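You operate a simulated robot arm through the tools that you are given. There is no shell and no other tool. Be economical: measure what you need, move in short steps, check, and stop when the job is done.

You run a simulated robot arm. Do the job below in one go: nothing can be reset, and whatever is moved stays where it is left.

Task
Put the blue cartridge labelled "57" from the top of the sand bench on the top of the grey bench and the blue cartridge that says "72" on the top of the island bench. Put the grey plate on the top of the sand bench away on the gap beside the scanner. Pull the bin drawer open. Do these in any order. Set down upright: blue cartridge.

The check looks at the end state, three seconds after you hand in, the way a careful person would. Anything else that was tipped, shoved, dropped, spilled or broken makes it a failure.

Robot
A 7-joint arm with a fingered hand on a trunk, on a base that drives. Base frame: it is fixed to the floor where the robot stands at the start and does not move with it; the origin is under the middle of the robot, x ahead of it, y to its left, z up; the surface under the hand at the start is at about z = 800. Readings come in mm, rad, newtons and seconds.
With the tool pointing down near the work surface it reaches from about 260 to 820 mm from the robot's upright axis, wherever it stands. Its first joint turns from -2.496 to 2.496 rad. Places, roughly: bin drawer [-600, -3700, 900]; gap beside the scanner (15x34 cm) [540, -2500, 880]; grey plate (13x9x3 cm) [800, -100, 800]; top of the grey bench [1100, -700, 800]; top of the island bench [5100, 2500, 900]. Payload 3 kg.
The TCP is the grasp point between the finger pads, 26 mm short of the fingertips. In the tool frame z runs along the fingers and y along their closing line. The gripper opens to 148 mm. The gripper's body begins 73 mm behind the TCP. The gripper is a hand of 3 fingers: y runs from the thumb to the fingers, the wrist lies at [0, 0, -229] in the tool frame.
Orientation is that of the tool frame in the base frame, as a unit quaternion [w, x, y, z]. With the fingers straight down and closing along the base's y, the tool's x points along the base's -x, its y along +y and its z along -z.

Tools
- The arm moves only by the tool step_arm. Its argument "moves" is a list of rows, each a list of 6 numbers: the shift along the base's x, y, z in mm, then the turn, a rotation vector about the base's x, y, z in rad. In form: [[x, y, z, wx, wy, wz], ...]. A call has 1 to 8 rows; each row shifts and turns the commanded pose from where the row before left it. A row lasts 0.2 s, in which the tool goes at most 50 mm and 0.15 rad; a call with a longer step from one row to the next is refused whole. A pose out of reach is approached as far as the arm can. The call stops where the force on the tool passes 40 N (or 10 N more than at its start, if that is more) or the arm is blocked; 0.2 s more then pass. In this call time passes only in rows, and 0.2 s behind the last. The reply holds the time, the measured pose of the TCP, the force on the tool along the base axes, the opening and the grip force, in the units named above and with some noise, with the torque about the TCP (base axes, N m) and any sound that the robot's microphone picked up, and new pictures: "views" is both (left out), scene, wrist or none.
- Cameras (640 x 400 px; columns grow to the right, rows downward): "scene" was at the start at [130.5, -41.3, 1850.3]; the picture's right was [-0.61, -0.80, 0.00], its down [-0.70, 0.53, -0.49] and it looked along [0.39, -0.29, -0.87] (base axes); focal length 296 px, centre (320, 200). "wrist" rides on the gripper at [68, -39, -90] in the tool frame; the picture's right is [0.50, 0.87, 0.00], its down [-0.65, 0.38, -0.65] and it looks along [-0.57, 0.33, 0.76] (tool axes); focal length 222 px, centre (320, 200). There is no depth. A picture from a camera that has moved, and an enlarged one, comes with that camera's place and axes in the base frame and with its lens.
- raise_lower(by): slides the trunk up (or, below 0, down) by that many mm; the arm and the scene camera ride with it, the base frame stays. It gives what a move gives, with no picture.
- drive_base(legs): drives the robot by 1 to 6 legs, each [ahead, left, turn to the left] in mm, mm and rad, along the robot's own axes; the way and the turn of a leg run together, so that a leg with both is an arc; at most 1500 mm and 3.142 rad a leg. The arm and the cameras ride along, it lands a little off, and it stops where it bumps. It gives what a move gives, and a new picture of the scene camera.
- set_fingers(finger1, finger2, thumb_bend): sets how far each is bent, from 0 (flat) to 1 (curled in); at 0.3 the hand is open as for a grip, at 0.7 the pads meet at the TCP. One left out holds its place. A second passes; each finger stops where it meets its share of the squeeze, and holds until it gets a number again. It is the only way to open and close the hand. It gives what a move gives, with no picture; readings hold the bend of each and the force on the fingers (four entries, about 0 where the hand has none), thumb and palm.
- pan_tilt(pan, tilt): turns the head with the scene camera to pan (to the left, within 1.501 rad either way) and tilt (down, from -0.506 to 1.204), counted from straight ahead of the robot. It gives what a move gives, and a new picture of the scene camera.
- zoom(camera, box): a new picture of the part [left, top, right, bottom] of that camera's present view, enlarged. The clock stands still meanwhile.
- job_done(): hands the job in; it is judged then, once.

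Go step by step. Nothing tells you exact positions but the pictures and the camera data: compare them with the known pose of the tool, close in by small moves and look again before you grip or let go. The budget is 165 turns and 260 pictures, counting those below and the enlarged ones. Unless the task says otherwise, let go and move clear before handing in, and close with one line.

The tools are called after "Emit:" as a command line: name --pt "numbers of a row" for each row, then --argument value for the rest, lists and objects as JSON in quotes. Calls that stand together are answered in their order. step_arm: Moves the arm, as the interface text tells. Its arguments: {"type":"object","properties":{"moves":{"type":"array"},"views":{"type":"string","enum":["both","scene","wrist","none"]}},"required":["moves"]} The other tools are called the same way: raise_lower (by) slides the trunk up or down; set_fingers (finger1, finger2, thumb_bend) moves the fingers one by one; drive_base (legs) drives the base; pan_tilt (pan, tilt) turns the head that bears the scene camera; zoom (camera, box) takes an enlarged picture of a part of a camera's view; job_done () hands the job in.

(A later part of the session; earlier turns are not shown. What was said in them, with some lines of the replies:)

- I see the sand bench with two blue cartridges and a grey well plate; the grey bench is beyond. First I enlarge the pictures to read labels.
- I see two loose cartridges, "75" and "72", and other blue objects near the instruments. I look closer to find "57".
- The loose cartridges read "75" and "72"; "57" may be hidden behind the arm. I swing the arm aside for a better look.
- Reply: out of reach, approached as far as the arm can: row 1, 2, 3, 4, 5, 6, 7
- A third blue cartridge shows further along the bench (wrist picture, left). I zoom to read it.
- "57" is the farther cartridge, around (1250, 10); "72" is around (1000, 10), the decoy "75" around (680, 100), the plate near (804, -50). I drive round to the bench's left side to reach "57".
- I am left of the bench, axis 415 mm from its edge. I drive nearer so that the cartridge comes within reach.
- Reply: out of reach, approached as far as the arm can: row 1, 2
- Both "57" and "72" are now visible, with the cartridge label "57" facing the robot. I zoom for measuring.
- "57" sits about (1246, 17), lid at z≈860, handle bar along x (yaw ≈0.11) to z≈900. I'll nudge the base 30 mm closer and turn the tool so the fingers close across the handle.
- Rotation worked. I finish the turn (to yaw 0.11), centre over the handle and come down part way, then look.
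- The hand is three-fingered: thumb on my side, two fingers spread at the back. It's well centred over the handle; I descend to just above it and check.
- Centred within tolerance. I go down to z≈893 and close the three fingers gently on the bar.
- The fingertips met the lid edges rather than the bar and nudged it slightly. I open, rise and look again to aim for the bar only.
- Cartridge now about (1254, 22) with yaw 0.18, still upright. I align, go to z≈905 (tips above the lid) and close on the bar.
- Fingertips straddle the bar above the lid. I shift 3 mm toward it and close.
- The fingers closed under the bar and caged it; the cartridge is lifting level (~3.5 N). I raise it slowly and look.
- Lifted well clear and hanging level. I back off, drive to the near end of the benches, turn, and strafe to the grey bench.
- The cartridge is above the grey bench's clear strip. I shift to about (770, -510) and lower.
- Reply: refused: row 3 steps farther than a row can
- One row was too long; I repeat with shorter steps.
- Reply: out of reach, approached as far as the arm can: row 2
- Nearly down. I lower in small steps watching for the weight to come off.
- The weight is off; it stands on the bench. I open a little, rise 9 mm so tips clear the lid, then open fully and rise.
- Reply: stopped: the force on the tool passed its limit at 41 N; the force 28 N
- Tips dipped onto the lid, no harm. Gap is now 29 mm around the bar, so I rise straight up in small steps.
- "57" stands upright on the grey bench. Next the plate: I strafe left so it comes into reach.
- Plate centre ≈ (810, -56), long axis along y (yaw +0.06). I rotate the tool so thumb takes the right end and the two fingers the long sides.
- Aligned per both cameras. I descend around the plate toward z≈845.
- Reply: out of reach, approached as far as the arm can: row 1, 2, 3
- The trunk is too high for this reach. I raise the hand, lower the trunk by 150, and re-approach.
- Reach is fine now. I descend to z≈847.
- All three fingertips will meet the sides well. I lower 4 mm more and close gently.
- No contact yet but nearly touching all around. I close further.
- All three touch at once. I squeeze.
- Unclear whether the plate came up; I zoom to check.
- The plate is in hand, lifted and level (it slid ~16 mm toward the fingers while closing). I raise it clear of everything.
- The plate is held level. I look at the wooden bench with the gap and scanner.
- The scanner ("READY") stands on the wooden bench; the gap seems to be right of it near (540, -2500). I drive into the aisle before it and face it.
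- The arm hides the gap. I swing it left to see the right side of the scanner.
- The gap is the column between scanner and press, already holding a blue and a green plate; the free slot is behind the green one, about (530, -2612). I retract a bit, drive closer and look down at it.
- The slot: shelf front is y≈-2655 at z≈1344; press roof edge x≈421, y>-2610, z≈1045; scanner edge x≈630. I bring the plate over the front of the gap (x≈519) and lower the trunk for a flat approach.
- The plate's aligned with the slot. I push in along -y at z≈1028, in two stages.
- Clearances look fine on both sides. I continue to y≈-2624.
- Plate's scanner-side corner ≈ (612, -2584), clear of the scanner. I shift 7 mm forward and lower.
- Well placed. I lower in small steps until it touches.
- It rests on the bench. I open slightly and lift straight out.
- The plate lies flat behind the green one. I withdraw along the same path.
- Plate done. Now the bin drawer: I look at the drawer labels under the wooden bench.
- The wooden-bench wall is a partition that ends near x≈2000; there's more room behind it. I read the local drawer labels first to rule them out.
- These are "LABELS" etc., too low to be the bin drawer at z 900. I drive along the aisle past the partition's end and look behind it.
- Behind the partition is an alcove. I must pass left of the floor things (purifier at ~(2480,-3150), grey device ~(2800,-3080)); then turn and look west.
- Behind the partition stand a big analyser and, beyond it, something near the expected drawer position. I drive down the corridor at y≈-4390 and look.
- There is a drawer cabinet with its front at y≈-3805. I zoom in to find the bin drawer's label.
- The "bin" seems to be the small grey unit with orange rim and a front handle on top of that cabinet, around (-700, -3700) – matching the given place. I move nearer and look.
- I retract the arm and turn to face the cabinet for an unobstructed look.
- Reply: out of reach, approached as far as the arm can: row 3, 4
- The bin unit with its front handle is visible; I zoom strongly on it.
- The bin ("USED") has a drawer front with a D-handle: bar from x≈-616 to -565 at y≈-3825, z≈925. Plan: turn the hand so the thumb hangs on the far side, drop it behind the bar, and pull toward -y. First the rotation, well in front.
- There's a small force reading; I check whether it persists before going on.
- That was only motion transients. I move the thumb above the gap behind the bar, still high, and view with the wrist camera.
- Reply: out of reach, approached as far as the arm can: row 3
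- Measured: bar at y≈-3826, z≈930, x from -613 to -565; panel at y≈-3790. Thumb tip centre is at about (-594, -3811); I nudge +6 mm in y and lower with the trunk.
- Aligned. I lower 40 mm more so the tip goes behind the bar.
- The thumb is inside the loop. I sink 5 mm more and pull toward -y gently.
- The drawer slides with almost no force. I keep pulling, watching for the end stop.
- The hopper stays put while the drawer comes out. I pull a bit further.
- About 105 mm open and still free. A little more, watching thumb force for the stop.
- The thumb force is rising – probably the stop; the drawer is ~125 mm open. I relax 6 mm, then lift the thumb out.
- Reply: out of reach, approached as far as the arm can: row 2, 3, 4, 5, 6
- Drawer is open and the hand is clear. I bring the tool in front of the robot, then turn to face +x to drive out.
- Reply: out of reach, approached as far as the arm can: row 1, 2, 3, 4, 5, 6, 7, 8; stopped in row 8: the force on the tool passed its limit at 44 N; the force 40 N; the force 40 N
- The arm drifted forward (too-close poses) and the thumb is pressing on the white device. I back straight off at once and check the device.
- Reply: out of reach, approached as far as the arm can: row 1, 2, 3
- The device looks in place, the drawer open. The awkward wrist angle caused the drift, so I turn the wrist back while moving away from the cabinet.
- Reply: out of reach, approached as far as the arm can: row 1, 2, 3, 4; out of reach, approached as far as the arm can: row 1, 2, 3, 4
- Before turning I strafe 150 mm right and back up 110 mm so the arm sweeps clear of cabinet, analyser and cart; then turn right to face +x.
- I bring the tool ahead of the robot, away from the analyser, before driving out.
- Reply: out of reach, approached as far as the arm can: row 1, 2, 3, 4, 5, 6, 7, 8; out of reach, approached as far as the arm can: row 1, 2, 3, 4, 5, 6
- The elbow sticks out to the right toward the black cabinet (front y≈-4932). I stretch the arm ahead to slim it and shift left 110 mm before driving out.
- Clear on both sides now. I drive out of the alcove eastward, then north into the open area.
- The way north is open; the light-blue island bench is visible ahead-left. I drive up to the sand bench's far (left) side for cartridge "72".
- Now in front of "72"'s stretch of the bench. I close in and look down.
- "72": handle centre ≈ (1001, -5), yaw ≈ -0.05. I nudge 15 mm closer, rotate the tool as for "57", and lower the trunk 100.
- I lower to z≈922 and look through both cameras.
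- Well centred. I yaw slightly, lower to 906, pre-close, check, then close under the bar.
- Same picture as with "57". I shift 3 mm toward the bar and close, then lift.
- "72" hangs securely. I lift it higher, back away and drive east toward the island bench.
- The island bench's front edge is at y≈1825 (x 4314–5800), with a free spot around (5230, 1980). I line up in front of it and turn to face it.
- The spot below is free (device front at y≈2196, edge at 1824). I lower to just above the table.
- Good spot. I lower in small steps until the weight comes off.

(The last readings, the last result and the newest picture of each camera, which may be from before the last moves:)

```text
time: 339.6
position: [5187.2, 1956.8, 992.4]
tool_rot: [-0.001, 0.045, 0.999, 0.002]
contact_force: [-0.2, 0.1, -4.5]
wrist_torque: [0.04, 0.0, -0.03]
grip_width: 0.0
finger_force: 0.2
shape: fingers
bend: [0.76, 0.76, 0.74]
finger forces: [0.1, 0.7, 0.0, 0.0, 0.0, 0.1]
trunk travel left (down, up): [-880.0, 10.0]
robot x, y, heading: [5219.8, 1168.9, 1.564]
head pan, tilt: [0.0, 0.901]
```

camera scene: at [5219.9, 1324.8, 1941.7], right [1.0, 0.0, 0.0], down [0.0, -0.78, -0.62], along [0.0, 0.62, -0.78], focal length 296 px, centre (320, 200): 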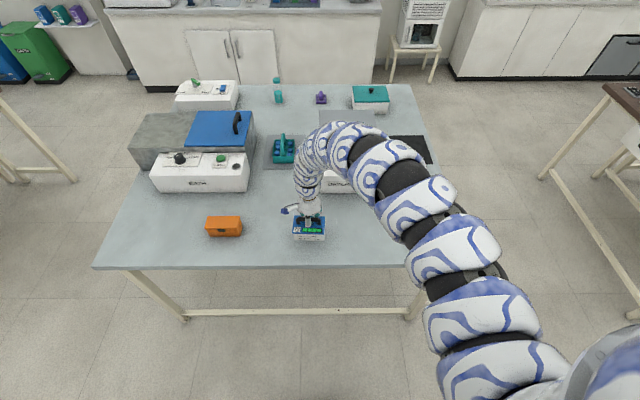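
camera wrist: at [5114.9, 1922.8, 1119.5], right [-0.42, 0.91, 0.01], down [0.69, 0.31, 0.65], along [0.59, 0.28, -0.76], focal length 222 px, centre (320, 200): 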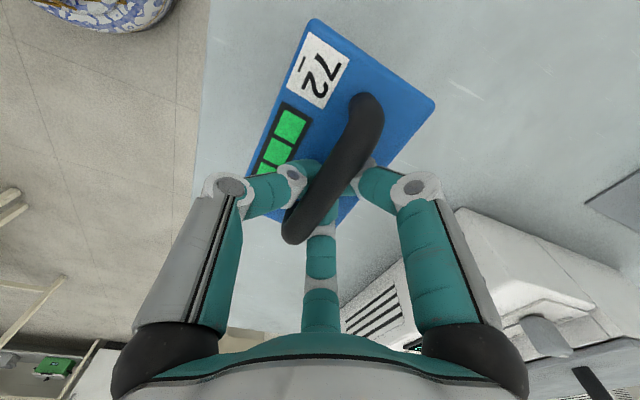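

Not touching yet; the table is a bit lower than 900. I continue.

Emit:
step_arm --pt "0 0 -4 0 0 0" --views "none"

Emit:
step_arm --pt "0 0 -4 0 0 0" --views "none"

Emit:
step_arm --pt "0 0 -4 0 0 0" --views "none"

Emit:
zoom --camera "scene" --box '[270, 180, 370, 260]'

```text
time: 340.1
position: [5185.6, 1956.0, 989.6]
tool_rot: [-0.002, 0.045, 0.999, 0.002]
contact_force: [0.0, -1.0, -4.9]
wrist_torque: [-0.03, -0.01, 0.0]
grip_width: 0.0
finger_force: 0.2
shape: fingers
bend: [0.76, 0.76, 0.74]
finger forces: [0.0, 0.7, 0.0, 0.0, 0.1, 0.0]
trunk travel left (down, up): [-880.0, 10.0]
robot x, y, heading: [5223.7, 1170.4, 1.566]
head pan, tilt: [0.0, 0.901]
```

```text
time: 340.4
position: [5185.5, 1955.9, 984.5]
tool_rot: [-0.002, 0.045, 0.999, 0.001]
contact_force: [0.4, 0.5, -4.1]
wrist_torque: [-0.01, 0.0, 0.04]
grip_width: 0.5
finger_force: 0.1
shape: fingers
bend: [0.76, 0.76, 0.74]
finger forces: [0.3, 0.8, 0.1, 0.0, 0.0, 0.1]
trunk travel left (down, up): [-880.0, 10.0]
robot x, y, heading: [5223.8, 1167.7, 1.565]
head pan, tilt: [0.0, 0.901]
```

```text
time: 340.9
position: [5187.2, 1955.1, 980.7]
tool_rot: [-0.002, 0.045, 0.999, 0.002]
contact_force: [-0.2, 0.1, -3.8]
wrist_torque: [-0.05, 0.06, -0.02]
grip_width: 0.0
finger_force: 0.4
shape: fingers
bend: [0.76, 0.76, 0.74]
finger forces: [0.3, 0.7, 0.0, 0.0, 0.0, 0.0]
trunk travel left (down, up): [-880.0, 10.0]
robot x, y, heading: [5221.1, 1163.9, 1.566]
head pan, tilt: [0.0, 0.901]
```

```text
5.00 times, centred on (320, 220) of scene
camera zoom: at [5220.3, 1324.2, 1941.8], right [1.0, 0.0, 0.0], down [0.0, -0.78, -0.62], along [0.0, 0.62, -0.78], focal length 1481 px, centre (320, 100)
```

zoom: 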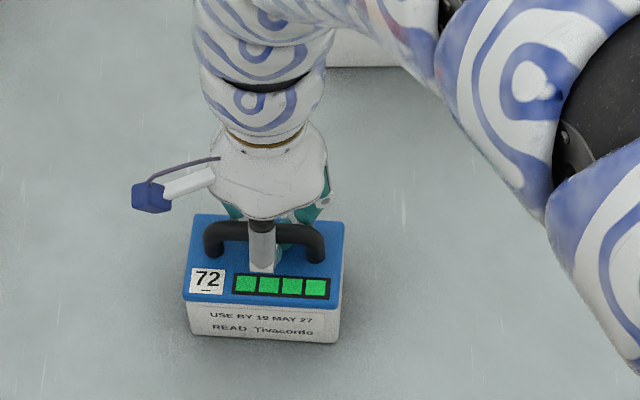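

Close to contact now by the shadow. A few more small steps.

Emit:
step_arm --pt "0 0 -3 0 0 0" --views "none"

Emit:
step_arm --pt "0 0 -3 0 0 0" --views "none"

Emit:
step_arm --pt "0 0 -3 0 0 0" --views "none"

```text
time: 341.2
position: [5187.0, 1957.4, 976.9]
tool_rot: [-0.001, 0.045, 0.999, 0.002]
contact_force: [0.5, 0.4, 0.1]
wrist_torque: [-0.01, 0.05, -0.02]
grip_width: 0.0
finger_force: 0.9
shape: fingers
bend: [0.76, 0.76, 0.74]
finger forces: [0.4, 0.7, 0.0, 0.0, 0.0, 0.0]
trunk travel left (down, up): [-880.0, 10.0]
robot x, y, heading: [5221.9, 1167.5, 1.568]
head pan, tilt: [0.0, 0.901]
```

```text
time: 341.6
position: [5186.0, 1955.6, 974.6]
tool_rot: [-0.002, 0.045, 0.999, 0.001]
contact_force: [-0.3, 1.2, 1.3]
wrist_torque: [-0.03, -0.04, 0.02]
grip_width: 0.0
finger_force: 0.8
shape: fingers
bend: [0.76, 0.76, 0.74]
finger forces: [0.4, 0.6, 0.0, 0.0, 0.0, 0.1]
trunk travel left (down, up): [-880.0, 10.0]
robot x, y, heading: [5222.9, 1169.3, 1.567]
head pan, tilt: [0.0, 0.901]
```

```text
time: 342.1
position: [5186.1, 1956.4, 973.6]
tool_rot: [-0.002, 0.045, 0.999, 0.002]
contact_force: [0.4, -1.6, 12.8]
wrist_torque: [-0.13, -0.04, 0.0]
grip_width: 0.2
finger_force: 0.2
shape: fingers
bend: [0.76, 0.77, 0.75]
finger forces: [0.5, 0.6, 0.0, 0.1, 0.0, 0.0]
trunk travel left (down, up): [-880.0, 10.0]
robot x, y, heading: [5219.1, 1166.5, 1.566]
head pan, tilt: [0.0, 0.901]
```

It stands on the bench. I raise 4 mm (slack under the bar), then open and rise in small alternating steps.

Emit:
step_arm --pt "0 0 5 0 0 0" --views "none"

Emit:
set_fingers --finger1 0.68 --finger2 0.68 --thumb_bend 0.66

Emit:
step_arm --pt "0 0 3 0 0 0" --views "none"

Emit:
set_fingers --finger1 0.63 --finger2 0.63 --thumb_bend 0.61

```text
time: 342.4
position: [5186.7, 1955.7, 975.8]
tool_rot: [-0.001, 0.046, 0.999, 0.001]
contact_force: [0.6, 1.0, -0.2]
wrist_torque: [0.0, 0.02, 0.03]
grip_width: 0.0
finger_force: 0.1
shape: fingers
bend: [0.76, 0.77, 0.74]
finger forces: [0.4, 0.4, 0.0, 0.0, 0.0, 0.1]
trunk travel left (down, up): [-880.0, 10.0]
robot x, y, heading: [5221.5, 1170.4, 1.567]
head pan, tilt: [0.0, 0.901]
```

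```text
time: 343.4
position: [5185.8, 1957.6, 976.4]
tool_rot: [-0.002, 0.045, 0.999, 0.003]
contact_force: [-0.5, 3.8, 11.7]
wrist_torque: [0.0, 0.02, 0.01]
grip_width: 3.2
finger_force: 5.9
shape: fingers
bend: [0.69, 0.69, 0.68]
finger forces: [3.8, 3.3, 0.1, 0.0, 5.1, 0.0]
trunk travel left (down, up): [-880.0, 10.0]
robot x, y, heading: [5224.5, 1168.5, 1.563]
head pan, tilt: [0.0, 0.901]
```

```text
time: 343.9
position: [5185.8, 1955.0, 978.0]
tool_rot: [-0.002, 0.046, 0.999, 0.002]
contact_force: [0.1, 1.1, 0.0]
wrist_torque: [-0.03, -0.01, -0.02]
grip_width: 7.2
finger_force: 0.8
shape: fingers
bend: [0.68, 0.68, 0.66]
finger forces: [0.5, 0.4, 0.1, 0.1, 0.8, 0.0]
trunk travel left (down, up): [-880.0, 10.0]
robot x, y, heading: [5221.6, 1171.8, 1.564]
head pan, tilt: [0.0, 0.901]
```

```text
time: 344.9
position: [5187.0, 1956.5, 980.6]
tool_rot: [-0.002, 0.046, 0.999, 0.003]
contact_force: [0.3, 0.2, 9.7]
wrist_torque: [-0.12, 0.02, 0.06]
grip_width: 18.3
finger_force: 4.9
shape: fingers
bend: [0.64, 0.64, 0.63]
finger forces: [1.5, 1.6, 0.0, 0.1, 7.0, 0.1]
trunk travel left (down, up): [-880.0, 10.0]
robot x, y, heading: [5221.1, 1168.9, 1.567]
head pan, tilt: [0.0, 0.901]
```

Going well with low forces. I continue the same way.

Emit:
step_arm --pt "0 0 3 0 0 0" --views "none"

Emit:
set_fingers --finger1 0.58 --finger2 0.58 --thumb_bend 0.57

Emit:
step_arm --pt "0 0 4 0 0 0" --views "wrist"

```text
time: 345.2
position: [5186.1, 1955.8, 981.9]
tool_rot: [-0.003, 0.046, 0.999, 0.001]
contact_force: [-0.4, 0.8, 0.5]
wrist_torque: [-0.02, -0.04, 0.02]
grip_width: 22.8
finger_force: 0.1
shape: fingers
bend: [0.63, 0.63, 0.61]
finger forces: [0.0, 0.0, 0.1, 0.1, 0.0, 0.0]
trunk travel left (down, up): [-880.0, 10.0]
robot x, y, heading: [5222.9, 1169.2, 1.56]
head pan, tilt: [0.0, 0.901]
```

```text
time: 346.2
position: [5185.7, 1955.5, 982.8]
tool_rot: [-0.002, 0.045, 0.999, 0.002]
contact_force: [0.1, 1.2, 4.2]
wrist_torque: [-0.07, 0.0, -0.02]
grip_width: 38.3
finger_force: 1.8
shape: fingers
bend: [0.57, 0.57, 0.57]
finger forces: [0.5, 0.3, 0.1, 0.1, 3.6, 0.0]
trunk travel left (down, up): [-880.0, 10.0]
robot x, y, heading: [5221.8, 1166.6, 1.568]
head pan, tilt: [0.0, 0.901]
```

```text
time: 346.6
position: [5186.7, 1956.0, 987.4]
tool_rot: [-0.001, 0.046, 0.999, 0.002]
contact_force: [0.7, -0.6, 0.4]
wrist_torque: [0.0, -0.03, 0.03]
grip_width: 40.5
finger_force: 0.1
shape: fingers
bend: [0.57, 0.57, 0.56]
finger forces: [0.0, 0.0, 0.0, 0.0, 0.0, 0.1]
trunk travel left (down, up): [-880.0, 10.0]
robot x, y, heading: [5225.6, 1169.6, 1.567]
head pan, tilt: [0.0, 0.901]
camera wrist: at [5115.2, 1922.0, 1077.6], right [-0.42, 0.91, 0.0], down [0.69, 0.31, 0.65], along [0.59, 0.28, -0.76], focal length 222 px, centre (320, 200)
```

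wrist: 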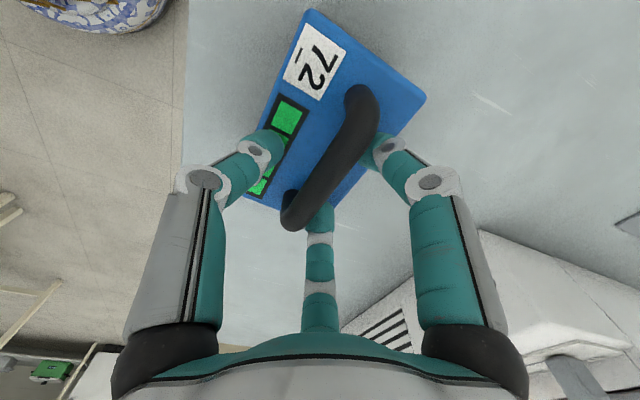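

Gap is 40 mm around the bar. I open a little more and rise straight up.

Emit:
step_arm --pt "0 0 5 0 0 0" --views "none"

Emit:
set_fingers --finger1 0.5 --finger2 0.5 --thumb_bend 0.5

Emit:
step_arm --pt "0 0 20 0 0 0" --pt "0 0 30 0 0 0" --pt "0 0 40 0 0 0" --pt "0 0 45 0 0 0" --views "both"

Emit:
zoom --camera "scene" --box '[250, 170, 390, 270]'

```text
time: 347.1
position: [5186.7, 1954.9, 991.7]
tool_rot: [-0.002, 0.045, 0.999, 0.002]
contact_force: [-0.2, -0.2, 0.1]
wrist_torque: [-0.04, 0.02, 0.0]
grip_width: 40.1
finger_force: 0.0
shape: fingers
bend: [0.57, 0.57, 0.56]
finger forces: [0.0, 0.1, 0.0, 0.1, 0.0, 0.0]
trunk travel left (down, up): [-880.0, 10.0]
robot x, y, heading: [5220.8, 1166.4, 1.565]
head pan, tilt: [0.0, 0.901]
```

```text
time: 348.1
position: [5186.0, 1955.9, 991.6]
tool_rot: [-0.002, 0.045, 0.999, 0.001]
contact_force: [0.4, -0.2, -0.4]
wrist_torque: [0.0, 0.0, -0.02]
grip_width: 61.6
finger_force: 0.0
shape: fingers
bend: [0.5, 0.5, 0.5]
finger forces: [0.0, 0.0, 0.0, 0.0, 0.0, 0.1]
trunk travel left (down, up): [-880.0, 10.0]
robot x, y, heading: [5224.1, 1167.0, 1.564]
head pan, tilt: [0.0, 0.901]
```

```text
time: 349.1
position: [5186.2, 1955.8, 1128.4]
tool_rot: [-0.002, 0.046, 0.999, 0.003]
contact_force: [0.0, -0.7, 0.0]
wrist_torque: [0.01, 0.04, 0.0]
grip_width: 61.5
finger_force: 0.0
shape: fingers
bend: [0.5, 0.5, 0.5]
finger forces: [0.0, 0.0, 0.0, 0.0, 0.0, 0.1]
trunk travel left (down, up): [-880.0, 10.0]
robot x, y, heading: [5224.1, 1170.0, 1.569]
head pan, tilt: [0.0, 0.901]
camera scene: at [5221.0, 1322.6, 1941.9], right [1.0, 0.0, 0.0], down [0.0, -0.78, -0.62], along [0.0, 0.62, -0.78], focal length 296 px, centre (320, 200)
camera wrist: at [5115.3, 1921.1, 1218.4], right [-0.42, 0.91, 0.01], down [0.69, 0.31, 0.65], along [0.59, 0.28, -0.76], focal length 222 px, centre (320, 200)
```

scene: 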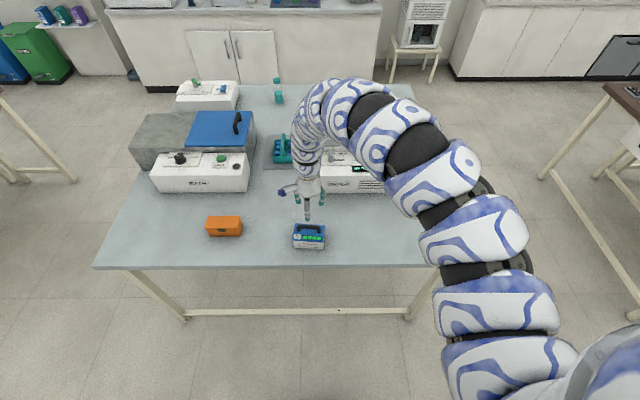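
wrist: 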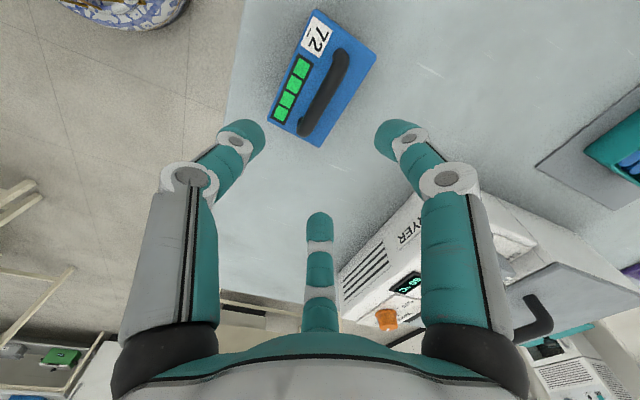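

```text
4.00 times, centred on (320, 220) of scene
camera zoom: at [5221.0, 1322.6, 1941.9], right [1.0, 0.0, 0.0], down [0.0, -0.78, -0.62], along [0.0, 0.62, -0.78], focal length 1185 px, centre (320, 120)
```

zoom: 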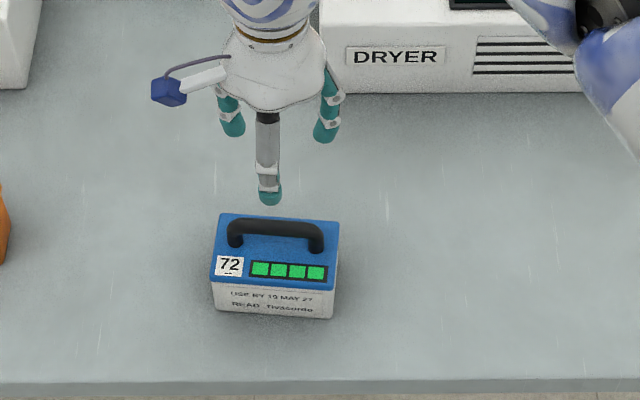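

"72" stands upright on the island bench and the hand is clear. "57", the plate and the open drawer all looked right when I left them, and the white device I bumped measures within about 3 mm of where it was, so I hand in.

Emit:
job_done

```text
The job is handed in.
```

I put "57" upright on the grey bench, "72" upright on the island bench and the grey plate in the gap beside the scanner, pulled the bin drawer about 125 mm open, and handed the job in. While backing away from the drawer the thumb pressed against the white device next to the bin at about 40 N; comparing pictures from before and after, it moved 3 mm at most.
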